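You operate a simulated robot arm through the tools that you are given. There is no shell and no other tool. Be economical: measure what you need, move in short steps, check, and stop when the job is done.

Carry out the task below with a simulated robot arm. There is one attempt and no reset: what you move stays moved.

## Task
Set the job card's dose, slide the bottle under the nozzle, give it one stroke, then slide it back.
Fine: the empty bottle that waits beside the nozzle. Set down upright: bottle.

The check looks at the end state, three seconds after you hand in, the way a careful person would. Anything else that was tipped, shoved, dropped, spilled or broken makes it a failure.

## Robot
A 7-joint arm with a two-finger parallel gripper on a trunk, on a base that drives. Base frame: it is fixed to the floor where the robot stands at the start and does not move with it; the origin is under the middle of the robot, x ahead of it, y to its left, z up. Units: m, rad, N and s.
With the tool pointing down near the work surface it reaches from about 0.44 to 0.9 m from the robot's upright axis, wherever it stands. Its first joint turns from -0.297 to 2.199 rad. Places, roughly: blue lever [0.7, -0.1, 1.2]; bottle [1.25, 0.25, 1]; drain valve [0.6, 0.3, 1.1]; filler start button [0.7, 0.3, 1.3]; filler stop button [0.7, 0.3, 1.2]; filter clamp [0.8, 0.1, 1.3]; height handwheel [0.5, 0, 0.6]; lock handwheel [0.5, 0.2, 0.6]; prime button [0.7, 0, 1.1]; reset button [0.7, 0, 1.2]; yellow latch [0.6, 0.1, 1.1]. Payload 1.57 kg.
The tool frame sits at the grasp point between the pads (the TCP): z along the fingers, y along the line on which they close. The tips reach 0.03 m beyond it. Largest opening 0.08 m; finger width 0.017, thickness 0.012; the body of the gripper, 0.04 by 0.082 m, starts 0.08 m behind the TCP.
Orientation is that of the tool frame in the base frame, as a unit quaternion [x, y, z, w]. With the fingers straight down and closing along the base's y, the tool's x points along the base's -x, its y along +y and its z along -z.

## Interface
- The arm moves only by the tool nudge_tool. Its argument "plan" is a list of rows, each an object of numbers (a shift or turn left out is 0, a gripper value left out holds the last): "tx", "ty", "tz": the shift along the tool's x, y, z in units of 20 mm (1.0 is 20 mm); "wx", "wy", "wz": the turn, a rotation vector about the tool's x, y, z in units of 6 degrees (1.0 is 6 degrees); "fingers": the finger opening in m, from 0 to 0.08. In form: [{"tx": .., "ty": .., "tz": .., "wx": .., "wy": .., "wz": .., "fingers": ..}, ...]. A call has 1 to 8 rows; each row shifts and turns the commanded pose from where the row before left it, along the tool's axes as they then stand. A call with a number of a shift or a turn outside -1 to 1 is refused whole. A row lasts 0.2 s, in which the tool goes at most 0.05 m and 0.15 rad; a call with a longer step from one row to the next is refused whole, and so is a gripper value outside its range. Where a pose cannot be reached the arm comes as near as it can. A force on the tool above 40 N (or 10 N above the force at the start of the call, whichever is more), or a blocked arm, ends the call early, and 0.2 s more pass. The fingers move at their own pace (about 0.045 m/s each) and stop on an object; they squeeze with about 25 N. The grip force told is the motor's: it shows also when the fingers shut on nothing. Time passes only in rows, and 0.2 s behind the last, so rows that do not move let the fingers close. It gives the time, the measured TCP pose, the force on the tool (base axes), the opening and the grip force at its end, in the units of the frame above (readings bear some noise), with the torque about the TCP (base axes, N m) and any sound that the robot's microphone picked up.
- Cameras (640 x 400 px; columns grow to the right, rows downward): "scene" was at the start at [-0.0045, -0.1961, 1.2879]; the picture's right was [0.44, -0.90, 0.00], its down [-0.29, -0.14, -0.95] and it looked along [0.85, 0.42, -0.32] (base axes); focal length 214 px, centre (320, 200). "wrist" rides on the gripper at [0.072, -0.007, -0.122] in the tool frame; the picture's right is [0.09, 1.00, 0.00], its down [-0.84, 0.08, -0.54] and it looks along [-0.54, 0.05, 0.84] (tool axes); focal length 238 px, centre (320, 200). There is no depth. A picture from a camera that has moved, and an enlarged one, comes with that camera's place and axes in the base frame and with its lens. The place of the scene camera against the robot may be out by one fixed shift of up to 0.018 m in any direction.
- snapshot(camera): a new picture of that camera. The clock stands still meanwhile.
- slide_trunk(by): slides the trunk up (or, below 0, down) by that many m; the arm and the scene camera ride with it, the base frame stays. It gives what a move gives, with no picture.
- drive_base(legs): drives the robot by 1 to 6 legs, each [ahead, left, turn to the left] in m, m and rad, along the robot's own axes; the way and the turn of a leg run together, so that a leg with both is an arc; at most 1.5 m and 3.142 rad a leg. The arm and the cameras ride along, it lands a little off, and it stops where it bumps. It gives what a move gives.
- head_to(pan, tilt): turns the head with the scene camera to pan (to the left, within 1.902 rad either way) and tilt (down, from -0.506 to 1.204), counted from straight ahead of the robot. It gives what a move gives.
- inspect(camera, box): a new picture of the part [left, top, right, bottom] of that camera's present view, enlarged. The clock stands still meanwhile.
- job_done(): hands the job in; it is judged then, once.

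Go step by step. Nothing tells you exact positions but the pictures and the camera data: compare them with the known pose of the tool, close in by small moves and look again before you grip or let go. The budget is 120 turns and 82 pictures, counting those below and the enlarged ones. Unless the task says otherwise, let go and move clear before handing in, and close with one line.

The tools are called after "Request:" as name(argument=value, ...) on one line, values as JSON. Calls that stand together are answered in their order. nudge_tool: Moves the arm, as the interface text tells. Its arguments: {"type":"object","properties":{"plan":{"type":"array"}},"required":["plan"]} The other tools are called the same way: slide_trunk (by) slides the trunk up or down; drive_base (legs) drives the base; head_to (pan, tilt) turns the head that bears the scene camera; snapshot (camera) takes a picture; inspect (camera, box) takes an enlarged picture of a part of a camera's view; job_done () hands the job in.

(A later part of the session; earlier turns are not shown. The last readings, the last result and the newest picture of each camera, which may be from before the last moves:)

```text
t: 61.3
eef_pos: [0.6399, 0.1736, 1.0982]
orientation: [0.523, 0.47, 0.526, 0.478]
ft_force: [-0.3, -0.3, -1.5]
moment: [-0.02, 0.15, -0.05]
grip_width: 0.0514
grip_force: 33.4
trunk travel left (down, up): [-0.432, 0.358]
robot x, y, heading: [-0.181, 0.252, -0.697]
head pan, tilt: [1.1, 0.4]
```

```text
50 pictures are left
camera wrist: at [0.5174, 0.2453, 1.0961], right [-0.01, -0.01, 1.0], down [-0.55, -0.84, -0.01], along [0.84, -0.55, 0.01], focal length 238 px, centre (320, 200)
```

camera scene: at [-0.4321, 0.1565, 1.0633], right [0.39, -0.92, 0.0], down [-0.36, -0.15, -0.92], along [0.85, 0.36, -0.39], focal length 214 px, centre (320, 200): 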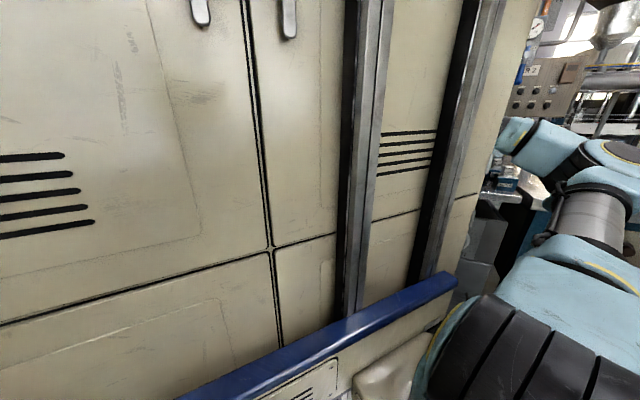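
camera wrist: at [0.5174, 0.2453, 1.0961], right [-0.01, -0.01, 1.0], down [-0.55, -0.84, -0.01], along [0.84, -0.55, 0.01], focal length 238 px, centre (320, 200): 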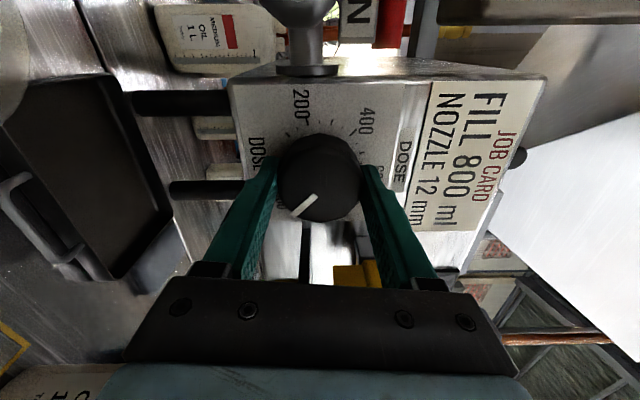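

Gripped on the knob (51 mm). Turn about −30° for the first bite.

Request:
nudge_tool(plan=[{"wz": -0.625}, {"wz": -0.625}, {"wz": -0.625}, {"wz": -0.625}, {"wz": -0.625}, {"wz": -0.625}, {"wz": -0.625}, {"wz": -0.625}])

Request:
snapshot(camera="wrist")

```text
t: 63.1
eef_pos: [0.6404, 0.1742, 1.0979]
orientation: [0.382, 0.59, 0.385, 0.598]
ft_force: [-1.5, 0.0, 3.9]
moment: [0.05, -0.36, 0.39]
grip_width: 0.0511
grip_force: 45.0
trunk travel left (down, up): [-0.432, 0.358]
robot x, y, heading: [-0.1794, 0.2508, -0.695]
head pan, tilt: [1.1, 0.4]
```

```text
49 pictures are left
camera wrist: at [0.5178, 0.2358, 1.0603], right [-0.01, 0.49, 0.87], down [-0.55, -0.73, 0.41], along [0.84, -0.47, 0.28], focal length 238 px, centre (320, 200)
```

wrist: 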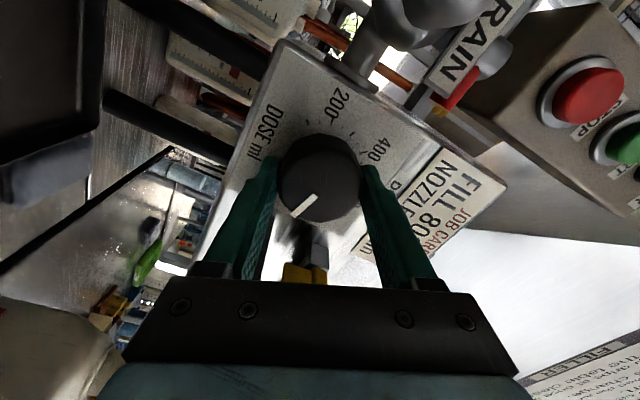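

The knob turned with the fingers. Open slightly, roll back 30°, and regrip.

Request:
nudge_tool(plan=[{"fingers": 0.066}, {}, {"wz": 0.9}, {"wz": 0.9}, {"wz": 0.9}, {"wz": 0.9}, {"wz": 0.9}, {"wz": 0.5}])

Request:
nudge_tool(plan=[{"fingers": 0.03}, {"fingers": 0.0}, {}, {}])

Request:
snapshot(camera="wrist")

```text
t: 64.9
eef_pos: [0.6403, 0.174, 1.0978]
orientation: [0.522, 0.471, 0.527, 0.477]
ft_force: [0.1, 0.2, 0.6]
moment: [0.0, 0.01, -0.02]
grip_width: 0.0659
grip_force: 0.0
trunk travel left (down, up): [-0.432, 0.358]
robot x, y, heading: [-0.1806, 0.2557, -0.696]
head pan, tilt: [1.1, 0.4]
```

```text
t: 65.9
eef_pos: [0.6391, 0.1742, 1.0985]
orientation: [0.522, 0.471, 0.527, 0.478]
ft_force: [-0.9, 0.5, 0.2]
moment: [-0.01, -0.02, 0.07]
grip_width: 0.0518
grip_force: 40.0
trunk travel left (down, up): [-0.432, 0.358]
robot x, y, heading: [-0.1756, 0.2541, -0.694]
head pan, tilt: [1.1, 0.4]
```

```text
48 pictures are left
camera wrist: at [0.5174, 0.2449, 1.096], right [-0.01, -0.01, 1.0], down [-0.54, -0.84, -0.01], along [0.84, -0.55, 0.01], focal length 238 px, centre (320, 200)
```

wrist: 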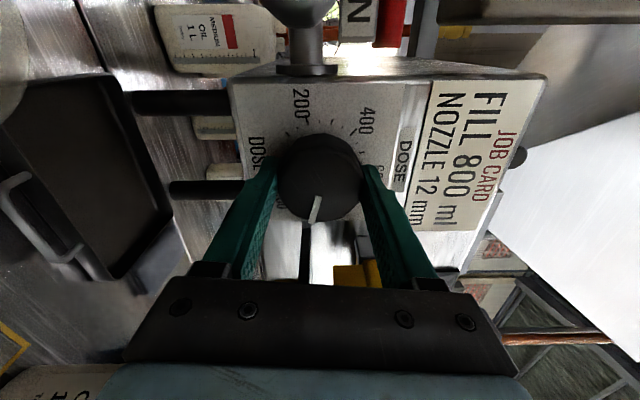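

Pointer moved about 30°. Second bite of −30°.

Request:
nudge_tool(plan=[{"wz": -0.625}, {"wz": -0.625}, {"wz": -0.625}, {"wz": -0.625}, {"wz": -0.625}, {"wz": -0.625}, {"wz": -0.625}, {"wz": -0.625}])

Request:
nudge_tool(plan=[{"fingers": 0.066}, {}, {"wz": 0.9}, {"wz": 0.9}, {"wz": 0.9}, {"wz": 0.9}, {"wz": 0.9}, {"wz": 0.5}])

Request:
nudge_tool(plan=[{"tz": -1, "fingers": 0.08}, {"tz": -1}, {"tz": -1}, {"tz": -1}, {"tz": -1}])

Request:
inspect(camera="wrist", box=[260, 80, 400, 220])

```text
t: 67.7
eef_pos: [0.6393, 0.1744, 1.0981]
orientation: [0.383, 0.589, 0.384, 0.599]
ft_force: [6.9, 1.4, 8.2]
moment: [-0.01, 0.12, 0.69]
grip_width: 0.0512
grip_force: 45.0
trunk travel left (down, up): [-0.432, 0.358]
robot x, y, heading: [-0.1818, 0.251, -0.701]
head pan, tilt: [1.1, 0.4]
```

```text
t: 69.5
eef_pos: [0.6393, 0.1744, 1.098]
orientation: [0.522, 0.471, 0.527, 0.477]
ft_force: [0.5, 0.0, 0.0]
moment: [0.01, 0.0, -0.01]
grip_width: 0.0661
grip_force: 0.1
trunk travel left (down, up): [-0.432, 0.358]
robot x, y, heading: [-0.1814, 0.2536, -0.699]
head pan, tilt: [1.1, 0.4]
```

```text
t: 70.7
eef_pos: [0.5399, 0.1725, 1.0963]
orientation: [0.522, 0.47, 0.527, 0.479]
ft_force: [0.9, -0.3, 1.1]
moment: [0.03, -0.01, 0.02]
grip_width: 0.0802
grip_force: 0.0
trunk travel left (down, up): [-0.432, 0.358]
robot x, y, heading: [-0.1785, 0.2548, -0.697]
head pan, tilt: [1.1, 0.4]
```

```text
2.86 times, centred on (330, 150) of wrist
camera zoom: at [0.4179, 0.2447, 1.0952], right [-0.01, -0.01, 1.0], down [-0.55, -0.84, -0.01], along [0.84, -0.55, 0.01], focal length 681 px, centre (291, 343)
```

zoom: 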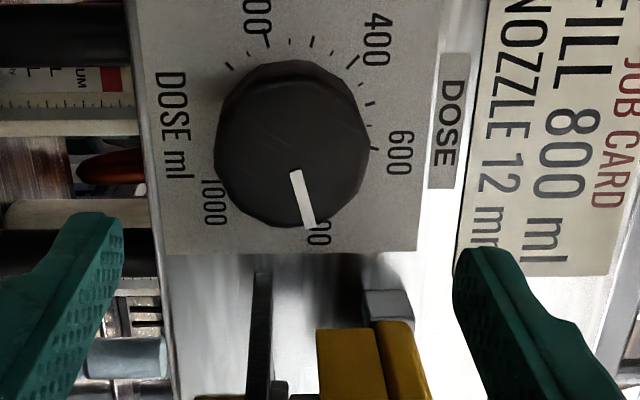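

The pointer computes to 75°, i.e. 800 ml. I back off, move over to the bottle's side and roll the gripper level again.

Request:
drive_base(legs=[[-0.107, -0.0902, 0], [0.1417, -0.168, 0]])

Request:
snapshot(camera="wrist")

Request:
nudge_tool(plan=[{"wz": -1}, {"wz": -1}, {"wz": -1}, {"wz": -1}, {"wz": -1}, {"wz": -1}, {"wz": -1}, {"wz": -1}])

Request:
nudge_tool(plan=[{"wz": -1}, {"wz": -1}, {"wz": -1}, {"wz": -1}, {"wz": -1}, {"wz": -1}, {"wz": -1}, {"wz": -0.9}])

Request:
snapshot(camera="wrist")

```text
t: 73.3
eef_pos: [0.4011, -0.0479, 1.096]
orientation: [0.522, 0.471, 0.527, 0.478]
ft_force: [0.2, -0.3, 0.2]
moment: [-0.04, 0.03, 0.02]
grip_width: 0.0799
grip_force: 0.0
trunk travel left (down, up): [-0.432, 0.358]
robot x, y, heading: [-0.3219, 0.0306, -0.694]
head pan, tilt: [1.1, 0.4]
```

```text
46 pictures are left
camera wrist: at [0.2786, 0.0241, 1.095], right [-0.01, -0.01, 1.0], down [-0.54, -0.84, -0.01], along [0.84, -0.54, 0.01], focal length 238 px, centre (320, 200)
```

wrist: 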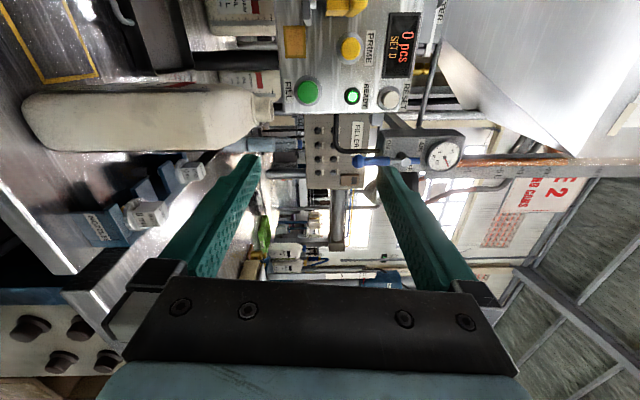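

```text
t: 75.1
eef_pos: [0.399, -0.0479, 1.0969]
orientation: [0.284, 0.643, 0.286, 0.651]
ft_force: [0.3, 0.5, 0.6]
moment: [-0.01, 0.01, -0.05]
grip_width: 0.0799
grip_force: 0.1
trunk travel left (down, up): [-0.432, 0.358]
robot x, y, heading: [-0.3173, 0.0319, -0.695]
head pan, tilt: [1.1, 0.4]
```

```text
t: 76.9
eef_pos: [0.4017, -0.0474, 1.0962]
orientation: [0.003, 0.703, 0.0, 0.711]
ft_force: [-0.3, 0.1, -0.4]
moment: [0.04, 0.01, -0.03]
grip_width: 0.0801
grip_force: 0.1
trunk travel left (down, up): [-0.432, 0.358]
robot x, y, heading: [-0.3203, 0.033, -0.699]
head pan, tilt: [1.1, 0.4]
```

```text
45 pictures are left
camera wrist: at [0.2792, -0.0545, 1.0226], right [0.0, 1.0, -0.09], down [-0.55, 0.07, 0.83], along [0.83, 0.04, 0.55], focal length 238 px, centre (320, 200)
```

wrist: 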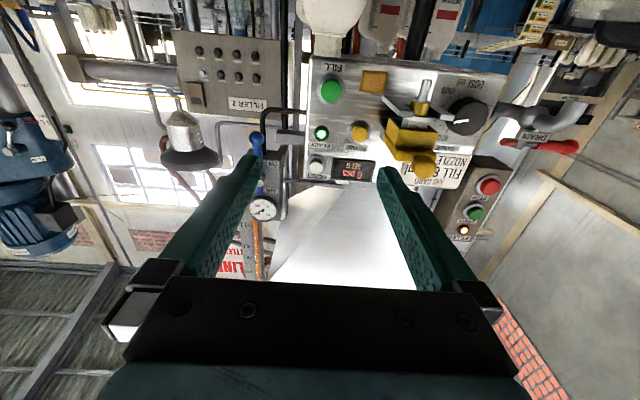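

Level now, but the camera sits below and looks up, so I can't see the bottle's neck. I tilt the tool down briefly for a good look at bottle, outline and tray.

Request:
nudge_tool(plan=[{"wy": 1}, {"wy": 1}, {"wy": 1}, {"wy": 1}, {"wy": 1}, {"wy": 1}, {"wy": 1}, {"wy": 1}])

Request:
snapshot(camera="wrist")

Request:
inspect(camera="wrist", box=[220, 0, 460, 160])

```text
t: 78.7
eef_pos: [0.4018, -0.0646, 1.1009]
orientation: [0.01, 0.931, 0.004, 0.365]
ft_force: [-1.0, -0.1, 0.2]
moment: [-0.01, -0.04, 0.0]
grip_width: 0.08
grip_force: 0.0
trunk travel left (down, up): [-0.432, 0.358]
robot x, y, heading: [-0.3222, 0.0335, -0.695]
head pan, tilt: [1.1, 0.4]
```

```text
44 pictures are left
camera wrist: at [0.2646, -0.0706, 1.1404], right [-0.05, 1.0, -0.05], down [0.25, 0.06, 0.97], along [0.97, 0.04, -0.25], focal length 238 px, centre (320, 200)
```

wrist: 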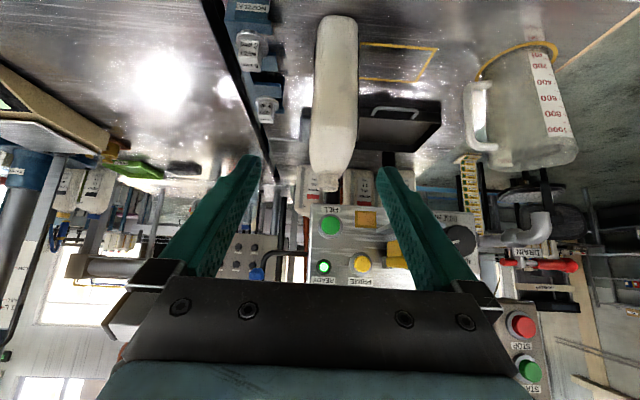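

```text
2.50 times, centred on (340, 80) of wrist
camera zoom: at [0.2646, -0.0706, 1.1404], right [-0.05, 1.0, -0.05], down [0.25, 0.06, 0.97], along [0.97, 0.04, -0.25], focal length 596 px, centre (270, 500)
```

zoom: 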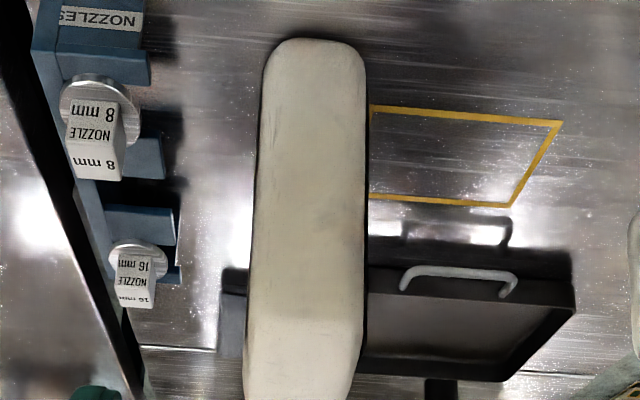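

Nozzle rack holds 8 and 16 mm, so 12 mm is fitted. The bottle is ~0.063 wide in y, ~0.113 deep in x, neck toward +x; nothing stands between it and the nozzle line. Zoom on the neck.

Request:
inspect(camera="wrist", box=[290, 130, 380, 220])

```text
4.44 times, centred on (335, 175) of wrist
camera zoom: at [0.2646, -0.0706, 1.1404], right [-0.05, 1.0, -0.05], down [0.25, 0.06, 0.97], along [0.97, 0.04, -0.25], focal length 1059 px, centre (253, 311)
```

zoom: 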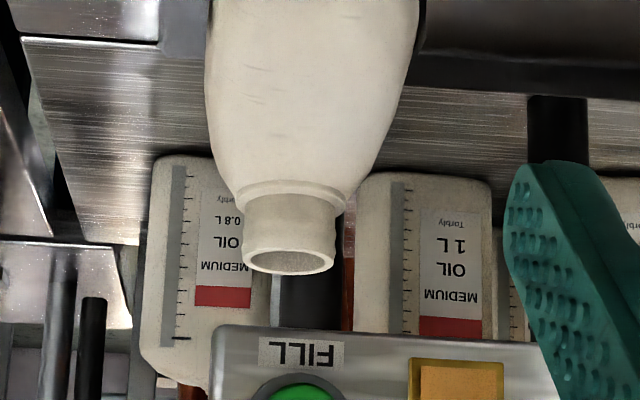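

Neck ≈ 31 mm rim at (0.603, -0.045), cylinder z ≈ 1.01–1.033; nozzle tip z ≈ 1.05. I level the tool to about 8° down, then approach the neck from the front.

Request:
nudge_tool(plan=[{"wy": -0.9}, {"wy": -0.9}, {"wy": -0.9}, {"wy": -0.9}, {"wy": -0.9}, {"wy": -0.9}, {"wy": -0.9}])

Request:
drive_base(legs=[[0.0612, 0.0515, 0]])

Request:
slide_trunk(by=-0.06)

Request:
snapshot(camera="wrist")

```text
t: 80.5
eef_pos: [0.4408, -0.1558, 1.0418]
orientation: [0.072, 0.784, -0.022, 0.616]
ft_force: [-0.7, 0.6, 0.7]
moment: [0.02, -0.03, -0.02]
grip_width: 0.0801
grip_force: 0.0
trunk travel left (down, up): [-0.432, 0.358]
robot x, y, heading: [-0.3196, 0.0331, -0.697]
head pan, tilt: [1.1, 0.4]
stopped in row 7: the arm was blocked; the commanded pose is now the measured one
```

```text
t: 81.6
eef_pos: [0.5193, -0.1538, 1.0373]
orientation: [0.07, 0.787, -0.022, 0.612]
ft_force: [0.8, 0.2, -0.4]
moment: [-0.03, -0.01, -0.01]
grip_width: 0.0799
grip_force: 0.0
trunk travel left (down, up): [-0.432, 0.358]
robot x, y, heading: [-0.2395, 0.0279, -0.699]
head pan, tilt: [1.1, 0.4]
```

```text
t: 82.6
eef_pos: [0.5169, -0.1632, 0.9803]
orientation: [0.075, 0.785, -0.027, 0.615]
ft_force: [-0.2, -0.6, -0.3]
moment: [0.01, 0.0, -0.02]
grip_width: 0.0802
grip_force: 0.1
trunk travel left (down, up): [-0.372, 0.418]
robot x, y, heading: [-0.2423, 0.0298, -0.697]
head pan, tilt: [1.1, 0.4]
```

```text
41 pictures are left
camera wrist: at [0.3812, -0.1482, 0.9392], right [0.13, 0.99, -0.04], down [-0.31, 0.08, 0.95], along [0.94, -0.11, 0.32], focal length 238 px, centre (320, 200)
```

wrist: 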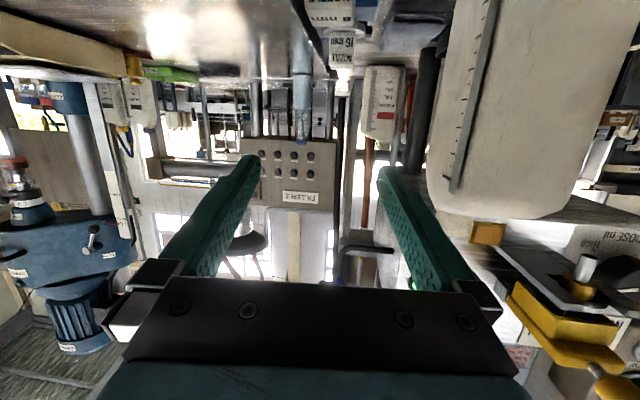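

The arm drifted right at this shorter radius; no contact, but I'll raise and back off, then extend the arm for a healthier posture.

Request:
slide_trunk(by=0.08)

Request:
drive_base(legs=[[-0.1147, -0.0966, 0]])

Request:
nudge_tool(plan=[{"tz": 0.97, "tx": -0.24}, {"tz": 0.97, "tx": -0.24}, {"tz": 0.97, "tx": -0.24}, {"tz": 0.97, "tx": -0.24}, {"tz": 0.97, "tx": -0.24}])

```text
t: 83.7
eef_pos: [0.5196, -0.16, 1.0562]
orientation: [0.074, 0.788, -0.026, 0.611]
ft_force: [-0.3, -0.2, 1.1]
moment: [0.01, 0.0, 0.0]
grip_width: 0.08
grip_force: 0.0
trunk travel left (down, up): [-0.452, 0.338]
robot x, y, heading: [-0.2366, 0.0335, -0.696]
head pan, tilt: [1.1, 0.4]
```

```text
t: 85.1
eef_pos: [0.3694, -0.1624, 1.0554]
orientation: [0.074, 0.788, -0.026, 0.611]
ft_force: [1.4, -0.1, 0.1]
moment: [0.01, -0.02, 0.02]
grip_width: 0.0801
grip_force: 0.1
trunk travel left (down, up): [-0.452, 0.338]
robot x, y, heading: [-0.3887, 0.0302, -0.697]
head pan, tilt: [1.1, 0.4]
```

```text
t: 86.3
eef_pos: [0.4667, -0.1716, 1.0577]
orientation: [0.072, 0.787, -0.029, 0.613]
ft_force: [0.4, 0.2, -0.2]
moment: [0.01, 0.04, 0.02]
grip_width: 0.0798
grip_force: 0.0
trunk travel left (down, up): [-0.452, 0.338]
robot x, y, heading: [-0.3885, 0.0303, -0.697]
head pan, tilt: [1.1, 0.4]
```

Good. Now square up (yaw, roll, pitch) and shift left to the neck's line.

Request:
nudge_tool(plan=[{"wx": -0.7, "wz": -0.3, "wy": -0.5}, {"wx": -0.7, "wz": -0.3, "wy": -0.5}, {"ty": 1}, {"ty": 1}, {"ty": 1}, {"ty": 1}, {"ty": 1}, {"ty": 1}])

Request:
snapshot(camera="wrist")

```text
t: 88.1
eef_pos: [0.4642, -0.0507, 1.0589]
orientation: [0.002, 0.755, 0.005, 0.656]
ft_force: [-0.5, 0.8, -0.1]
moment: [0.02, 0.03, -0.04]
grip_width: 0.08
grip_force: 0.0
trunk travel left (down, up): [-0.452, 0.338]
robot x, y, heading: [-0.387, 0.0291, -0.695]
head pan, tilt: [1.1, 0.4]
```

```text
40 pictures are left
camera wrist: at [0.3327, -0.0586, 1.0052], right [-0.02, 1.0, -0.08], down [-0.42, 0.07, 0.91], along [0.91, 0.05, 0.42], focal length 238 px, centre (320, 200)
```

wrist: 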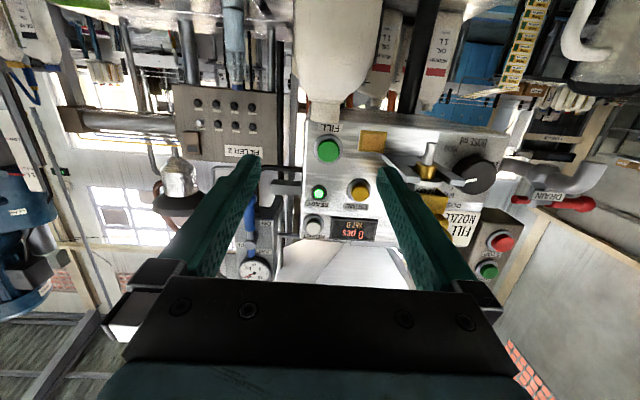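

Neck confirmed at y ≈ -0.045, rim z ≈ 1.03. Quick zoom to verify display and dial from this side.

Request:
inspect(camera="wrist", box=[300, 70, 520, 250])

Request:
nudge_tool(plan=[{"ty": 0.28, "tx": 0.95, "tz": 0.13}, {"tx": 0.9, "tz": 0.12}, {}])

```text
2.22 times, centred on (410, 160) of wrist
camera zoom: at [0.3327, -0.0586, 1.0052], right [-0.02, 1.0, -0.08], down [-0.42, 0.07, 0.91], along [0.91, 0.05, 0.42], focal length 530 px, centre (120, 289)
```

zoom: 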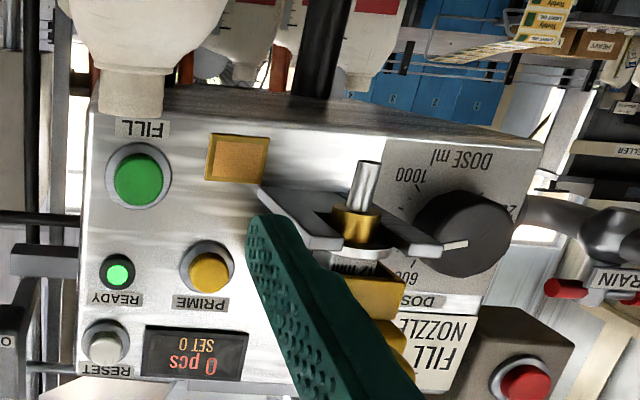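

```text
t: 88.9
eef_pos: [0.4649, -0.0442, 1.0228]
orientation: [0.001, 0.755, 0.006, 0.655]
ft_force: [-0.1, -0.4, -0.3]
moment: [0.01, -0.05, 0.01]
grip_width: 0.0803
grip_force: 0.1
trunk travel left (down, up): [-0.452, 0.338]
robot x, y, heading: [-0.3842, 0.0327, -0.698]
head pan, tilt: [1.1, 0.4]
```

Dial unchanged and pointing at 800. Height is right; drive forward 0.1 so the open fingers pass around the neck.

Request:
drive_base(legs=[[0.0766, 0.0642, 0]])

Request:
snapshot(camera="wrist")

```text
t: 90.1
eef_pos: [0.564, -0.043, 1.0227]
orientation: [0.002, 0.756, 0.005, 0.655]
ft_force: [-0.4, 0.0, 0.0]
moment: [-0.02, 0.0, -0.01]
grip_width: 0.0799
grip_force: 0.2
trunk travel left (down, up): [-0.452, 0.338]
robot x, y, heading: [-0.29, 0.0265, -0.692]
head pan, tilt: [1.1, 0.4]
```

```text
38 pictures are left
camera wrist: at [0.433, -0.0517, 0.9682], right [-0.02, 1.0, -0.08], down [-0.42, 0.07, 0.91], along [0.91, 0.05, 0.42], focal length 238 px, centre (320, 200)
```

wrist: 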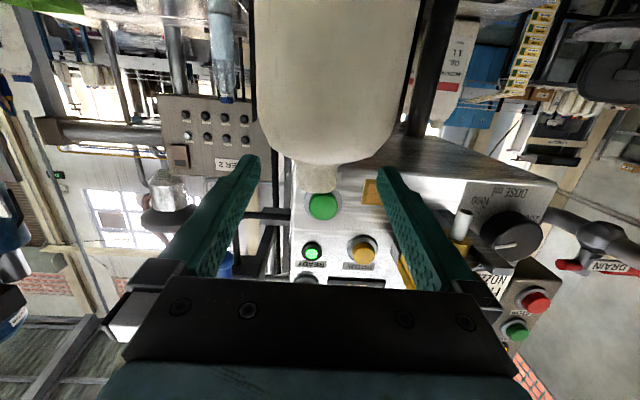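

Neck lies between the fingers. Advance 3.3 cm level and close softly.

Request:
nudge_tool(plan=[{"tz": 0.55, "tx": -0.09}, {"tz": 0.55, "tx": -0.09}, {"tz": 0.55, "tx": -0.09}, {}])

Request:
nudge_tool(plan=[{"fingers": 0.05}, {"fingers": 0.04}, {"fingers": 0.03}, {"fingers": 0.02}, {"fingers": 0.01}, {}, {}])

Request:
snapshot(camera="wrist")

```text
t: 91.1
eef_pos: [0.5869, -0.0438, 1.0234]
orientation: [0.001, 0.755, 0.006, 0.655]
ft_force: [-0.4, 0.6, 0.8]
moment: [-0.03, 0.0, 0.05]
grip_width: 0.0802
grip_force: 0.0
out of reach, approached as far as the arm can: row 3
trunk travel left (down, up): [-0.452, 0.338]
robot x, y, heading: [-0.2897, 0.0318, -0.695]
head pan, tilt: [1.1, 0.4]
```

```text
t: 92.7
eef_pos: [0.5862, -0.0452, 1.0239]
orientation: [0.001, 0.755, 0.006, 0.656]
ft_force: [1.8, -1.4, 10.5]
moment: [-0.05, -0.27, -0.01]
grip_width: 0.0372
grip_force: 25.0
trunk travel left (down, up): [-0.452, 0.338]
robot x, y, heading: [-0.2842, 0.029, -0.698]
head pan, tilt: [1.1, 0.4]
```

```text
37 pictures are left
camera wrist: at [0.4549, -0.0517, 0.9694], right [-0.02, 1.0, -0.08], down [-0.42, 0.07, 0.9], along [0.91, 0.05, 0.42], focal length 238 px, centre (320, 200)
```

wrist: 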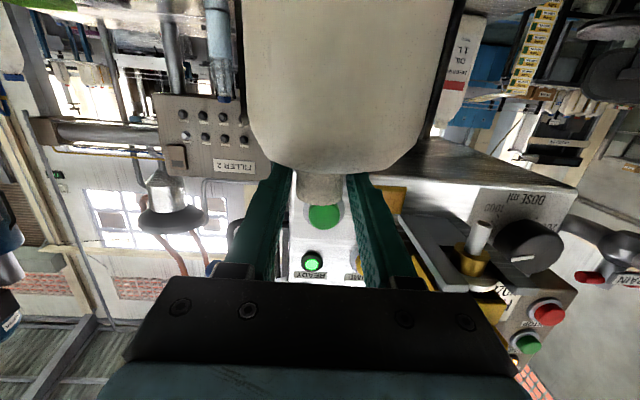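

The fingers sit a touch low, wedging on the neck's collar (37 mm, 10 N up). Open, rise 7 mm, regrip.

Request:
nudge_tool(plan=[{"fingers": 0.06}, {}, {"tx": -0.35}, {}, {"fingers": 0.04}, {"fingers": 0.02}, {"fingers": 0.01}, {}])

Request:
nudge_tool(plan=[{}, {}])

```text
t: 94.5
eef_pos: [0.5869, -0.0439, 1.0294]
orientation: [0.001, 0.755, 0.006, 0.656]
ft_force: [-0.4, -0.3, -0.2]
moment: [-0.03, -0.01, 0.0]
grip_width: 0.0294
grip_force: 24.7
trunk travel left (down, up): [-0.452, 0.338]
robot x, y, heading: [-0.2904, 0.0324, -0.696]
head pan, tilt: [1.1, 0.4]
```

```text
t: 95.1
eef_pos: [0.5873, -0.0441, 1.0305]
orientation: [0.001, 0.755, 0.006, 0.656]
ft_force: [0.6, 0.2, 0.6]
moment: [-0.02, 0.03, -0.03]
grip_width: 0.0293
grip_force: 25.3
trunk travel left (down, up): [-0.452, 0.338]
robot x, y, heading: [-0.2862, 0.0322, -0.689]
head pan, tilt: [1.1, 0.4]
```

Clean grip on the neck (29 mm). Slide the bottle left slowly, halfway first.

Request:
nudge_tool(plan=[{"ty": 0.4}, {"ty": 0.5}, {"ty": 0.5}, {"ty": 0.5}, {"ty": 0.5}, {"ty": 0.5}, {"ty": 0.4}, {}])

Request:
snapshot(camera="wrist")

```text
t: 96.9
eef_pos: [0.5863, -0.0441, 1.0299]
orientation: [0.001, 0.755, 0.006, 0.655]
ft_force: [0.6, -0.4, 0.2]
moment: [0.0, -0.01, 0.02]
grip_width: 0.0292
grip_force: 24.6
out of reach, approached as far as the arm can: row 1, 2, 3, 4, 5, 6, 7
trunk travel left (down, up): [-0.452, 0.338]
robot x, y, heading: [-0.2884, 0.0326, -0.695]
head pan, tilt: [1.1, 0.4]
```

```text
36 pictures are left
camera wrist: at [0.456, -0.0516, 0.9752], right [-0.02, 1.0, -0.08], down [-0.42, 0.06, 0.91], along [0.91, 0.05, 0.42], focal length 238 px, centre (320, 200)
```

wrist: 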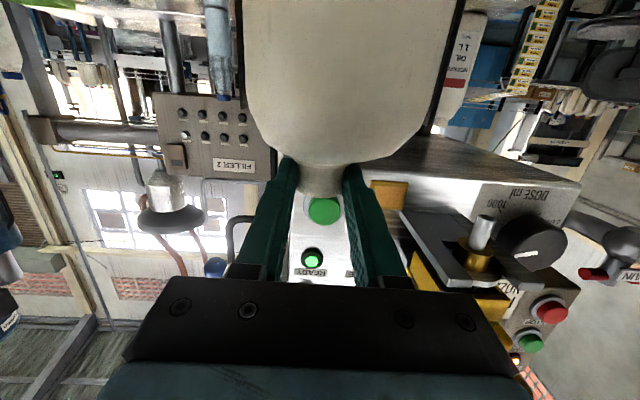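

The arm is at its reach limit so it didn't move; I'll slide the bottle by driving the base sideways with the grip held.

Request:
drive_base(legs=[[-0.0384, 0.0461, 0]])

Request:
snapshot(camera="wrist")

```text
t: 97.8
eef_pos: [0.5871, 0.0175, 1.0295]
orientation: [0.001, 0.755, 0.006, 0.656]
ft_force: [-0.3, -1.1, 0.6]
moment: [-0.08, 0.0, 0.02]
grip_width: 0.0295
grip_force: 25.3
trunk travel left (down, up): [-0.452, 0.338]
robot x, y, heading: [-0.2887, 0.0904, -0.7]
head pan, tilt: [1.1, 0.4]
```

```text
35 pictures are left
camera wrist: at [0.4561, 0.0088, 0.9753], right [-0.02, 1.0, -0.08], down [-0.42, 0.06, 0.91], along [0.91, 0.05, 0.42], focal length 238 px, centre (320, 200)
```

wrist: 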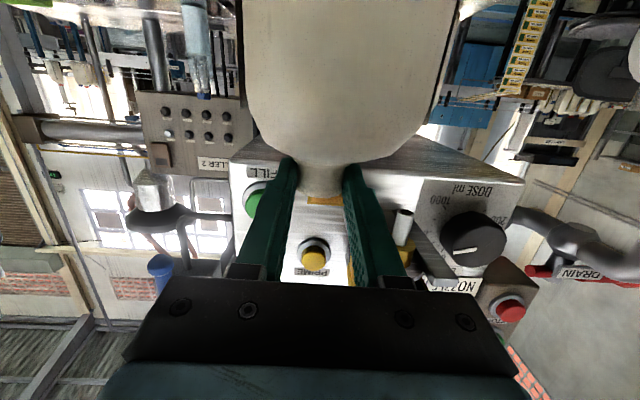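

Slides well. Nozzle refined to (0.604, 0.0795); bottle mouth is at y ≈ 0.0175, so 6 cm more.

Request:
drive_base(legs=[[-0.0392, 0.0468, 0]])

Request:
snapshot(camera="wrist")

Request:
inspect(camera="wrist", box=[260, 140, 390, 270])

```text
t: 98.8
eef_pos: [0.5877, 0.0782, 1.0303]
orientation: [0.0, 0.755, 0.006, 0.656]
ft_force: [0.6, 0.7, -0.5]
moment: [-0.03, 0.01, -0.01]
grip_width: 0.029
grip_force: 24.4
trunk travel left (down, up): [-0.452, 0.338]
robot x, y, heading: [-0.2871, 0.1531, -0.695]
head pan, tilt: [1.1, 0.4]
```

```text
34 pictures are left
camera wrist: at [0.4557, 0.0702, 0.9753], right [-0.02, 1.0, -0.08], down [-0.42, 0.07, 0.91], along [0.91, 0.05, 0.42], focal length 238 px, centre (320, 200)
```

wrist: 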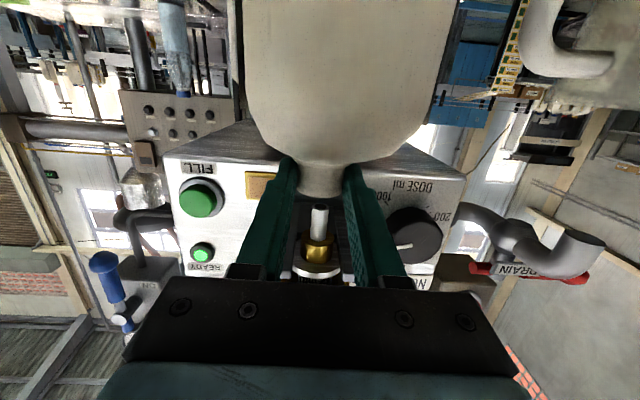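

```text
3.08 times, centred on (325, 205) of wrist
camera zoom: at [0.4557, 0.0702, 0.9753], right [-0.02, 1.0, -0.08], down [-0.42, 0.07, 0.91], along [0.91, 0.05, 0.42], focal length 733 px, centre (305, 185)
```

zoom: 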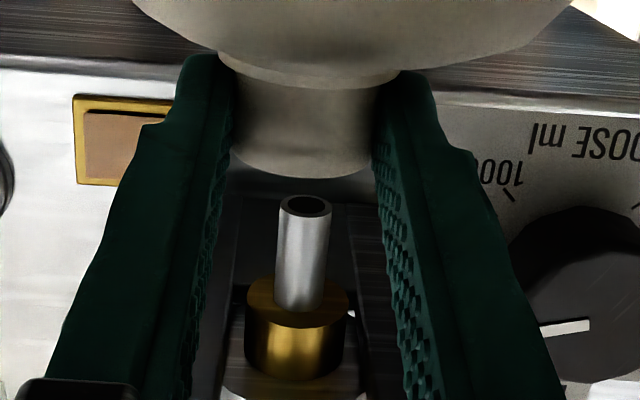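

Laterally aligned (nozzle and neck share the column). Depth is less certain, so I release, back out, and look from the left side to check x alignment.

Request:
nudge_tool(plan=[{"fingers": 0.05}, {"fingers": 0.07}, {"fingers": 0.08}, {"tz": -0.7, "tx": 0.1}, {"tz": -1, "tx": 0.14}, {"tz": -1, "tx": 0.14}, {"tz": -1, "tx": 0.14}, {"tz": -1, "tx": 0.14}])

Request:
snapshot(camera="wrist")

```text
t: 100.6
eef_pos: [0.4927, 0.0779, 1.0305]
orientation: [0.001, 0.756, 0.006, 0.655]
ft_force: [-0.5, -0.1, -0.9]
moment: [0.0, 0.02, 0.06]
grip_width: 0.08
grip_force: 0.1
trunk travel left (down, up): [-0.452, 0.338]
robot x, y, heading: [-0.289, 0.1528, -0.701]
head pan, tilt: [1.1, 0.4]
```

```text
32 pictures are left
camera wrist: at [0.3607, 0.0699, 0.9757], right [-0.02, 1.0, -0.08], down [-0.42, 0.06, 0.91], along [0.91, 0.05, 0.42], focal length 238 px, centre (320, 200)
```

wrist: 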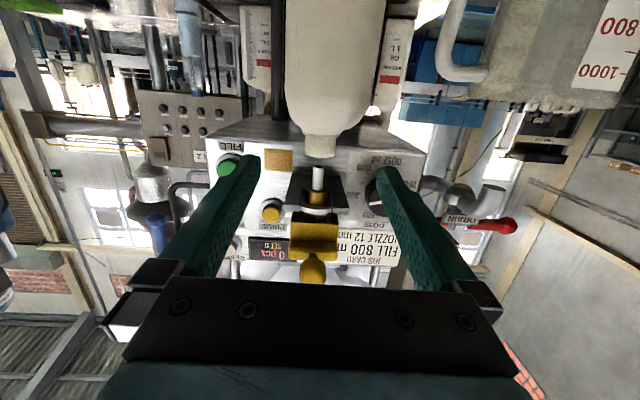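

Bottle stands under the nozzle. Drive back and left to view it from the side.

Request:
drive_base(legs=[[-0.0383, -0.0322, 0], [-0.161, 0.191, 0]])

Request:
snapshot(camera="wrist")

```text
t: 102.9
eef_pos: [0.4416, 0.3308, 1.0306]
orientation: [0.0, 0.755, 0.007, 0.655]
ft_force: [0.3, 0.0, -0.4]
moment: [0.0, 0.01, 0.02]
grip_width: 0.0802
grip_force: 0.1
trunk travel left (down, up): [-0.452, 0.338]
robot x, y, heading: [-0.3396, 0.4004, -0.694]
head pan, tilt: [1.1, 0.4]
```

```text
31 pictures are left
camera wrist: at [0.3102, 0.3223, 0.9759], right [-0.02, 1.0, -0.08], down [-0.42, 0.06, 0.91], along [0.91, 0.05, 0.42], focal length 238 px, centre (320, 200)
```

wrist: 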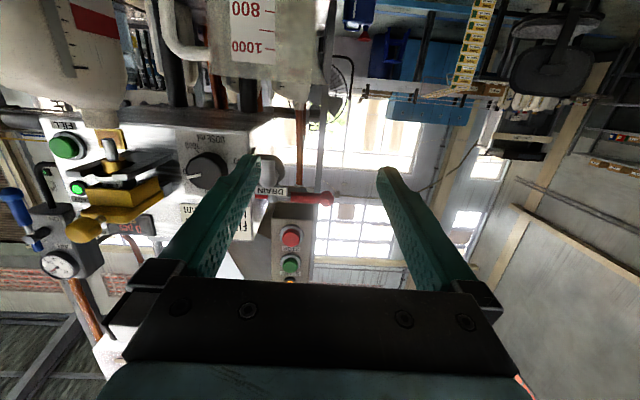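

Request:
inspect(camera="wrist", box=[40, 70, 190, 220])

```text
2.67 times, centred on (115, 145) of wrist
camera zoom: at [0.3102, 0.3223, 0.9759], right [-0.02, 1.0, -0.08], down [-0.42, 0.06, 0.91], along [0.91, 0.05, 0.42], focal length 636 px, centre (867, 347)
```

zoom: 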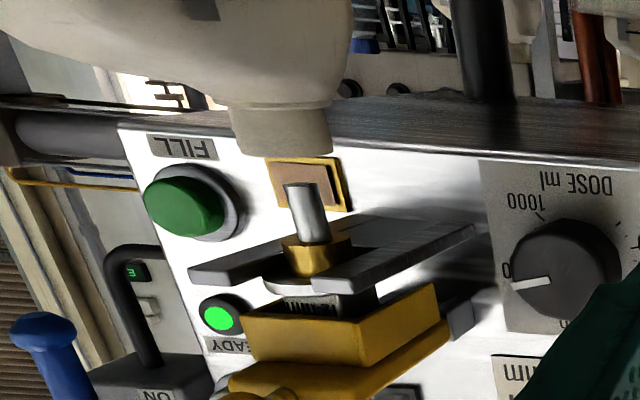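

From the side the nozzle axis falls inside the mouth, ~4 mm forward of centre – acceptable. FILL button face ≈ (0.662, -0.036, 1.081). I close the fingers, raise, and drive over in front of it.

Request:
nudge_tool(plan=[{"fingers": 0.0}, {}, {}, {}, {}])

Request:
slide_trunk(by=0.0535)

Request:
drive_base(legs=[[0.2347, -0.2821, 0]])

Request:
snapshot(camera="wrist")

```text
t: 104.1
eef_pos: [0.4416, 0.3297, 1.0297]
orientation: [0.0, 0.756, 0.007, 0.655]
ft_force: [0.5, 0.1, 0.1]
moment: [-0.02, 0.01, -0.01]
grip_width: 0.0
grip_force: 14.7
trunk travel left (down, up): [-0.452, 0.338]
robot x, y, heading: [-0.3396, 0.4034, -0.691]
head pan, tilt: [1.1, 0.4]
```

```text
t: 105.1
eef_pos: [0.4414, 0.3295, 1.0837]
orientation: [0.0, 0.755, 0.006, 0.656]
ft_force: [0.0, 0.0, -0.2]
moment: [0.01, -0.01, -0.02]
grip_width: 0.0
grip_force: 20.7
trunk travel left (down, up): [-0.506, 0.284]
robot x, y, heading: [-0.3401, 0.4041, -0.693]
head pan, tilt: [1.1, 0.4]
```

```text
t: 107.4
eef_pos: [0.4429, -0.0381, 1.0833]
orientation: [-0.001, 0.755, 0.008, 0.656]
ft_force: [0.6, 0.2, 0.2]
moment: [0.01, 0.01, -0.02]
grip_width: 0.0
grip_force: 21.6
trunk travel left (down, up): [-0.506, 0.284]
robot x, y, heading: [-0.34, 0.0385, -0.698]
head pan, tilt: [1.1, 0.4]
```

```text
29 pictures are left
camera wrist: at [0.3113, -0.0452, 1.0294], right [-0.02, 1.0, -0.08], down [-0.42, 0.06, 0.91], along [0.91, 0.05, 0.42], focal length 238 px, centre (320, 200)
```

wrist: 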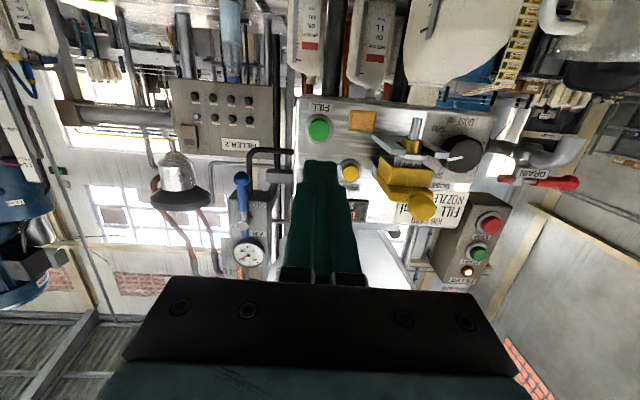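

FILL is straight ahead of the finger tips. Drive forward 0.11.

Request:
drive_base(legs=[[0.0843, 0.0707, 0]])

Request:
snapshot(camera="wrist")

```text
t: 108.6
eef_pos: [0.5529, -0.0364, 1.0844]
orientation: [-0.001, 0.755, 0.008, 0.656]
ft_force: [0.7, -0.2, 0.1]
moment: [0.0, -0.04, 0.0]
grip_width: 0.0001
grip_force: 21.0
trunk travel left (down, up): [-0.506, 0.284]
robot x, y, heading: [-0.2292, 0.0401, -0.694]
head pan, tilt: [1.1, 0.4]
```

```text
28 pictures are left
camera wrist: at [0.4219, -0.0444, 1.0294], right [-0.02, 1.0, -0.08], down [-0.42, 0.06, 0.91], along [0.91, 0.06, 0.42], focal length 238 px, centre (320, 200)
```

wrist: 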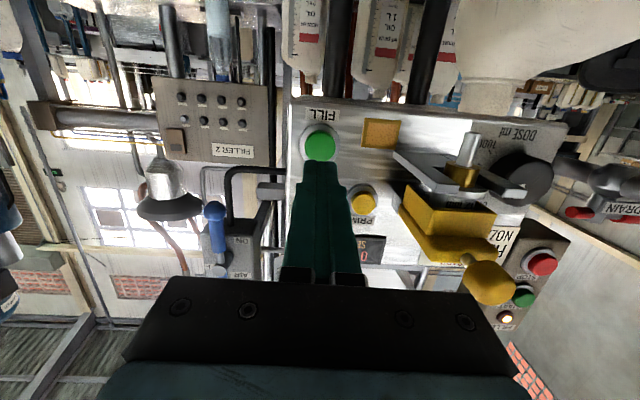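

Aligned. Advance 6 cm, then creep in small steps until it presses.

Request:
nudge_tool(plan=[{"tz": 0.99, "tx": -0.14}, {"tz": 0.99, "tx": -0.14}, {"tz": 0.99, "tx": -0.14}, {}])

Request:
nudge_tool(plan=[{"tz": 0.2, "tx": -0.03}, {"tz": 0.2, "tx": -0.03}, {"tz": 0.2, "tx": -0.03}])

Request:
snapshot(camera="wrist")

```text
t: 109.6
eef_pos: [0.6143, -0.0348, 1.085]
orientation: [-0.001, 0.755, 0.007, 0.656]
ft_force: [0.6, 0.5, 0.0]
moment: [0.01, -0.05, 0.0]
grip_width: 0.0001
grip_force: 21.6
trunk travel left (down, up): [-0.506, 0.284]
robot x, y, heading: [-0.2223, 0.0386, -0.694]
head pan, tilt: [1.1, 0.4]
```

```text
t: 110.4
eef_pos: [0.6265, -0.0346, 1.0834]
orientation: [0.0, 0.755, 0.007, 0.655]
ft_force: [-0.3, -0.3, 0.1]
moment: [-0.02, 0.01, 0.0]
grip_width: 0.0
grip_force: 21.4
trunk travel left (down, up): [-0.506, 0.284]
robot x, y, heading: [-0.229, 0.0385, -0.697]
head pan, tilt: [1.1, 0.4]
```

```text
27 pictures are left
camera wrist: at [0.4942, -0.0432, 1.0297], right [-0.02, 1.0, -0.08], down [-0.42, 0.06, 0.91], along [0.91, 0.06, 0.42], focal length 238 px, centre (320, 200)
```

wrist: 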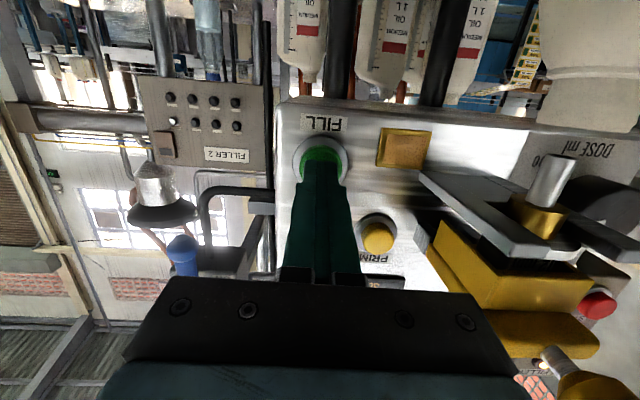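

Tips almost touching. Creep on for the press, in one call, watching the force.

Request:
nudge_tool(plan=[{"tz": 0.2, "tx": -0.03}, {"tz": 0.2, "tx": -0.03}])

```text
t: 111.0
eef_pos: [0.6336, -0.0344, 1.0836]
orientation: [-0.001, 0.755, 0.008, 0.656]
ft_force: [-2.4, 0.2, 0.4]
moment: [0.0, -0.01, 0.0]
grip_width: 0.0001
grip_force: 21.2
trunk travel left (down, up): [-0.506, 0.284]
robot x, y, heading: [-0.228, 0.0384, -0.695]
head pan, tilt: [1.1, 0.4]
heard: click
```

A click was heard with light contact: the button went in. I release and watch the fill.

Request:
nudge_tool(plan=[{"tz": -0.5}, {"tz": -0.5}, {}, {}])

Request:
snapshot(camera="wrist")

```text
t: 112.0
eef_pos: [0.6135, -0.0348, 1.0875]
orientation: [-0.001, 0.756, 0.008, 0.655]
ft_force: [-0.1, -0.2, 0.7]
moment: [0.0, 0.01, 0.01]
grip_width: 0.0
grip_force: 20.9
trunk travel left (down, up): [-0.506, 0.284]
robot x, y, heading: [-0.226, 0.0399, -0.693]
head pan, tilt: [1.1, 0.4]
```

```text
26 pictures are left
camera wrist: at [0.4825, -0.0438, 1.0324], right [-0.02, 1.0, -0.08], down [-0.42, 0.06, 0.91], along [0.91, 0.05, 0.42], focal length 238 px, centre (320, 200)
```

wrist: 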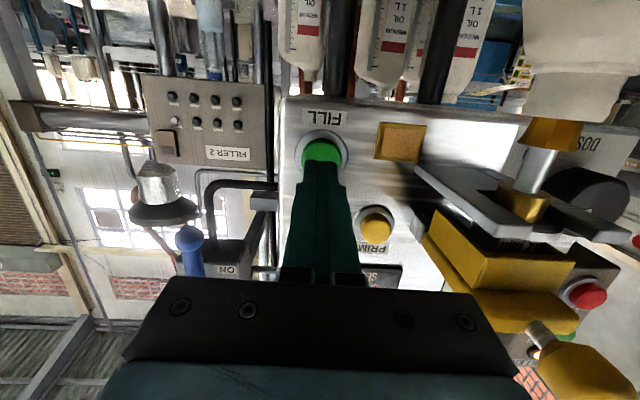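

Amber liquid runs from the nozzle into the bottle. Zoom in to be sure, then wait.

Request:
inspect(camera="wrist", box=[480, 60, 640, 200])

Request:
nudge_tool(plan=[{}, {}, {}, {}, {}, {}, {}, {}])

Request:
inspect(camera="wrist", box=[340, 60, 640, 300])

```text
2.86 times, centred on (560, 130) of wrist
camera zoom: at [0.4825, -0.0438, 1.0324], right [-0.02, 1.0, -0.08], down [-0.42, 0.06, 0.91], along [0.91, 0.05, 0.42], focal length 681 px, centre (-366, 400)
```

zoom: 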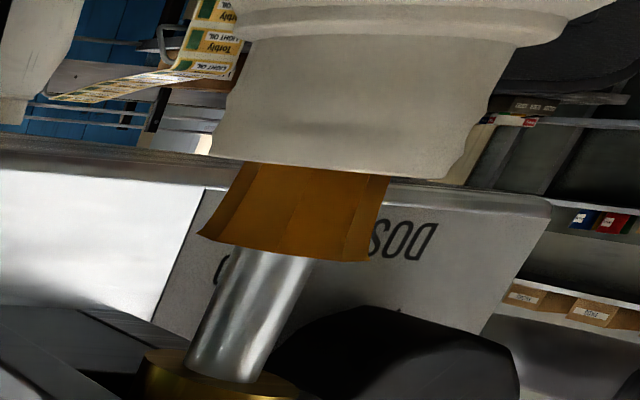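

```text
t: 113.8
eef_pos: [0.6151, -0.0363, 1.0876]
orientation: [-0.001, 0.755, 0.007, 0.655]
ft_force: [0.0, 0.0, 0.3]
moment: [0.0, 0.01, 0.01]
grip_width: 0.0
grip_force: 21.1
trunk travel left (down, up): [-0.506, 0.284]
robot x, y, heading: [-0.2281, 0.037, -0.698]
head pan, tilt: [1.1, 0.4]
```

```text
1.67 times, centred on (490, 180) of wrist
camera zoom: at [0.4825, -0.0437, 1.0323], right [-0.02, 1.0, -0.08], down [-0.42, 0.06, 0.91], along [0.91, 0.06, 0.42], focal length 397 px, centre (37, 233)
```

zoom: 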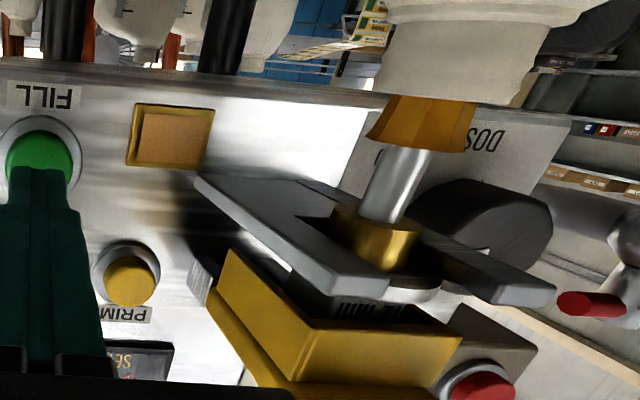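

The stream goes into the mouth. I back away straight while it finishes.

Request:
nudge_tool(plan=[{"tz": -1, "tx": 0.14}, {"tz": -1, "tx": 0.14}, {"tz": -1, "tx": 0.14}, {}, {}, {}, {}, {}])

Request:
drive_base(legs=[[-0.0766, -0.0643, 0]])

Request:
snapshot(camera="wrist")

```text
t: 115.6
eef_pos: [0.5541, -0.0353, 1.0875]
orientation: [-0.001, 0.756, 0.008, 0.655]
ft_force: [-0.1, -0.7, -0.3]
moment: [-0.02, 0.0, 0.02]
grip_width: 0.0004
grip_force: 20.8
trunk travel left (down, up): [-0.506, 0.284]
robot x, y, heading: [-0.2271, 0.0367, -0.697]
head pan, tilt: [1.1, 0.4]
```

```text
t: 116.8
eef_pos: [0.4534, -0.0356, 1.087]
orientation: [-0.001, 0.755, 0.007, 0.656]
ft_force: [0.2, -0.1, -0.7]
moment: [-0.06, 0.01, 0.0]
grip_width: 0.0001
grip_force: 21.4
trunk travel left (down, up): [-0.506, 0.284]
robot x, y, heading: [-0.3293, 0.0393, -0.695]
head pan, tilt: [1.1, 0.4]
```

```text
23 pictures are left
camera wrist: at [0.3216, -0.0452, 1.0326], right [-0.02, 1.0, -0.08], down [-0.42, 0.06, 0.91], along [0.91, 0.06, 0.42], focal length 238 px, centre (320, 200)
```

wrist: 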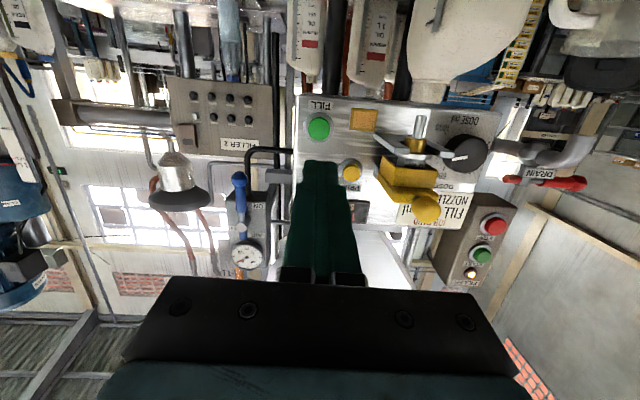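

Filling has finished. Open the fingers, lower to neck height, and line up with the bottle again.

Request:
nudge_tool(plan=[{"fingers": 0.08}, {}, {}, {}, {}])

Request:
slide_trunk(by=-0.0565)

Request:
drive_base(legs=[[-0.073, 0.0875, 0]])

Request:
snapshot(camera="wrist")

```text
t: 118.0
eef_pos: [0.4532, -0.0365, 1.0861]
orientation: [0.0, 0.755, 0.007, 0.656]
ft_force: [-0.2, 0.0, 0.1]
moment: [0.01, 0.03, 0.03]
grip_width: 0.0798
grip_force: 0.0
trunk travel left (down, up): [-0.506, 0.284]
robot x, y, heading: [-0.3289, 0.0362, -0.692]
head pan, tilt: [1.1, 0.4]
```

```text
t: 119.0
eef_pos: [0.4529, -0.0377, 1.031]
orientation: [-0.001, 0.755, 0.008, 0.656]
ft_force: [0.9, 0.1, 0.7]
moment: [0.01, -0.01, 0.0]
grip_width: 0.0803
grip_force: 0.1
trunk travel left (down, up): [-0.449, 0.341]
robot x, y, heading: [-0.329, 0.0349, -0.688]
head pan, tilt: [1.1, 0.4]
```

```text
t: 120.2
eef_pos: [0.454, 0.0792, 1.0305]
orientation: [-0.001, 0.755, 0.008, 0.655]
ft_force: [-0.8, 0.3, 1.2]
moment: [0.03, -0.01, -0.03]
grip_width: 0.0801
grip_force: 0.0
trunk travel left (down, up): [-0.449, 0.341]
robot x, y, heading: [-0.3289, 0.1504, -0.69]
head pan, tilt: [1.1, 0.4]
```

```text
22 pictures are left
camera wrist: at [0.3219, 0.0708, 0.9761], right [-0.02, 1.0, -0.08], down [-0.42, 0.06, 0.91], along [0.91, 0.06, 0.42], focal length 238 px, centre (320, 200)
```

wrist: 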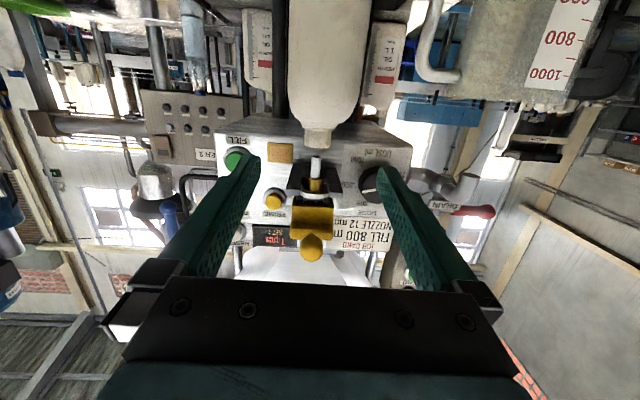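

Display shows 1 pcs. Advance to the neck again.

Request:
drive_base(legs=[[0.0848, 0.07, 0]])

Request:
nudge_tool(plan=[{"tz": 0.6, "tx": -0.09}, {"tz": 0.55, "tx": -0.09}, {}])

Request:
snapshot(camera="wrist")

```text
t: 121.3
eef_pos: [0.5653, 0.0777, 1.0314]
orientation: [0.0, 0.755, 0.007, 0.655]
ft_force: [-0.1, 0.1, -0.5]
moment: [-0.02, -0.05, 0.04]
grip_width: 0.0797
grip_force: 0.1
trunk travel left (down, up): [-0.449, 0.341]
robot x, y, heading: [-0.2159, 0.1467, -0.696]
head pan, tilt: [1.1, 0.4]
```

```text
t: 122.2
eef_pos: [0.5873, 0.0781, 1.0303]
orientation: [-0.001, 0.755, 0.007, 0.655]
ft_force: [-0.2, 0.6, -0.2]
moment: [-0.01, 0.01, -0.02]
grip_width: 0.0797
grip_force: 0.0
trunk travel left (down, up): [-0.449, 0.341]
robot x, y, heading: [-0.2147, 0.1484, -0.691]
head pan, tilt: [1.1, 0.4]
```

```text
21 pictures are left
camera wrist: at [0.4556, 0.0704, 0.9764], right [-0.02, 1.0, -0.08], down [-0.42, 0.06, 0.91], along [0.91, 0.06, 0.42], focal length 238 px, centre (320, 200)
```

wrist: 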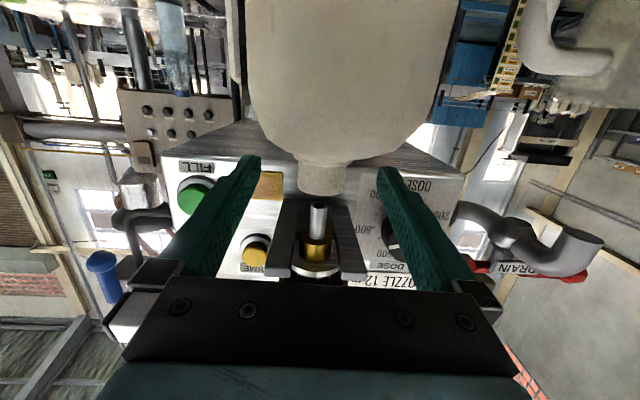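

Same relation to the neck as before. Close gently on it.

Request:
nudge_tool(plan=[{"fingers": 0.06}, {"fingers": 0.045}, {"fingers": 0.035}, {"fingers": 0.025}, {"fingers": 0.01}, {}, {}, {}])

```text
t: 124.0
eef_pos: [0.5877, 0.0785, 1.0307]
orientation: [-0.001, 0.755, 0.008, 0.655]
ft_force: [-0.4, 0.0, 1.3]
moment: [-0.14, 0.06, -0.07]
grip_width: 0.0302
grip_force: 25.2
trunk travel left (down, up): [-0.449, 0.341]
robot x, y, heading: [-0.2179, 0.1477, -0.694]
head pan, tilt: [1.1, 0.4]
```

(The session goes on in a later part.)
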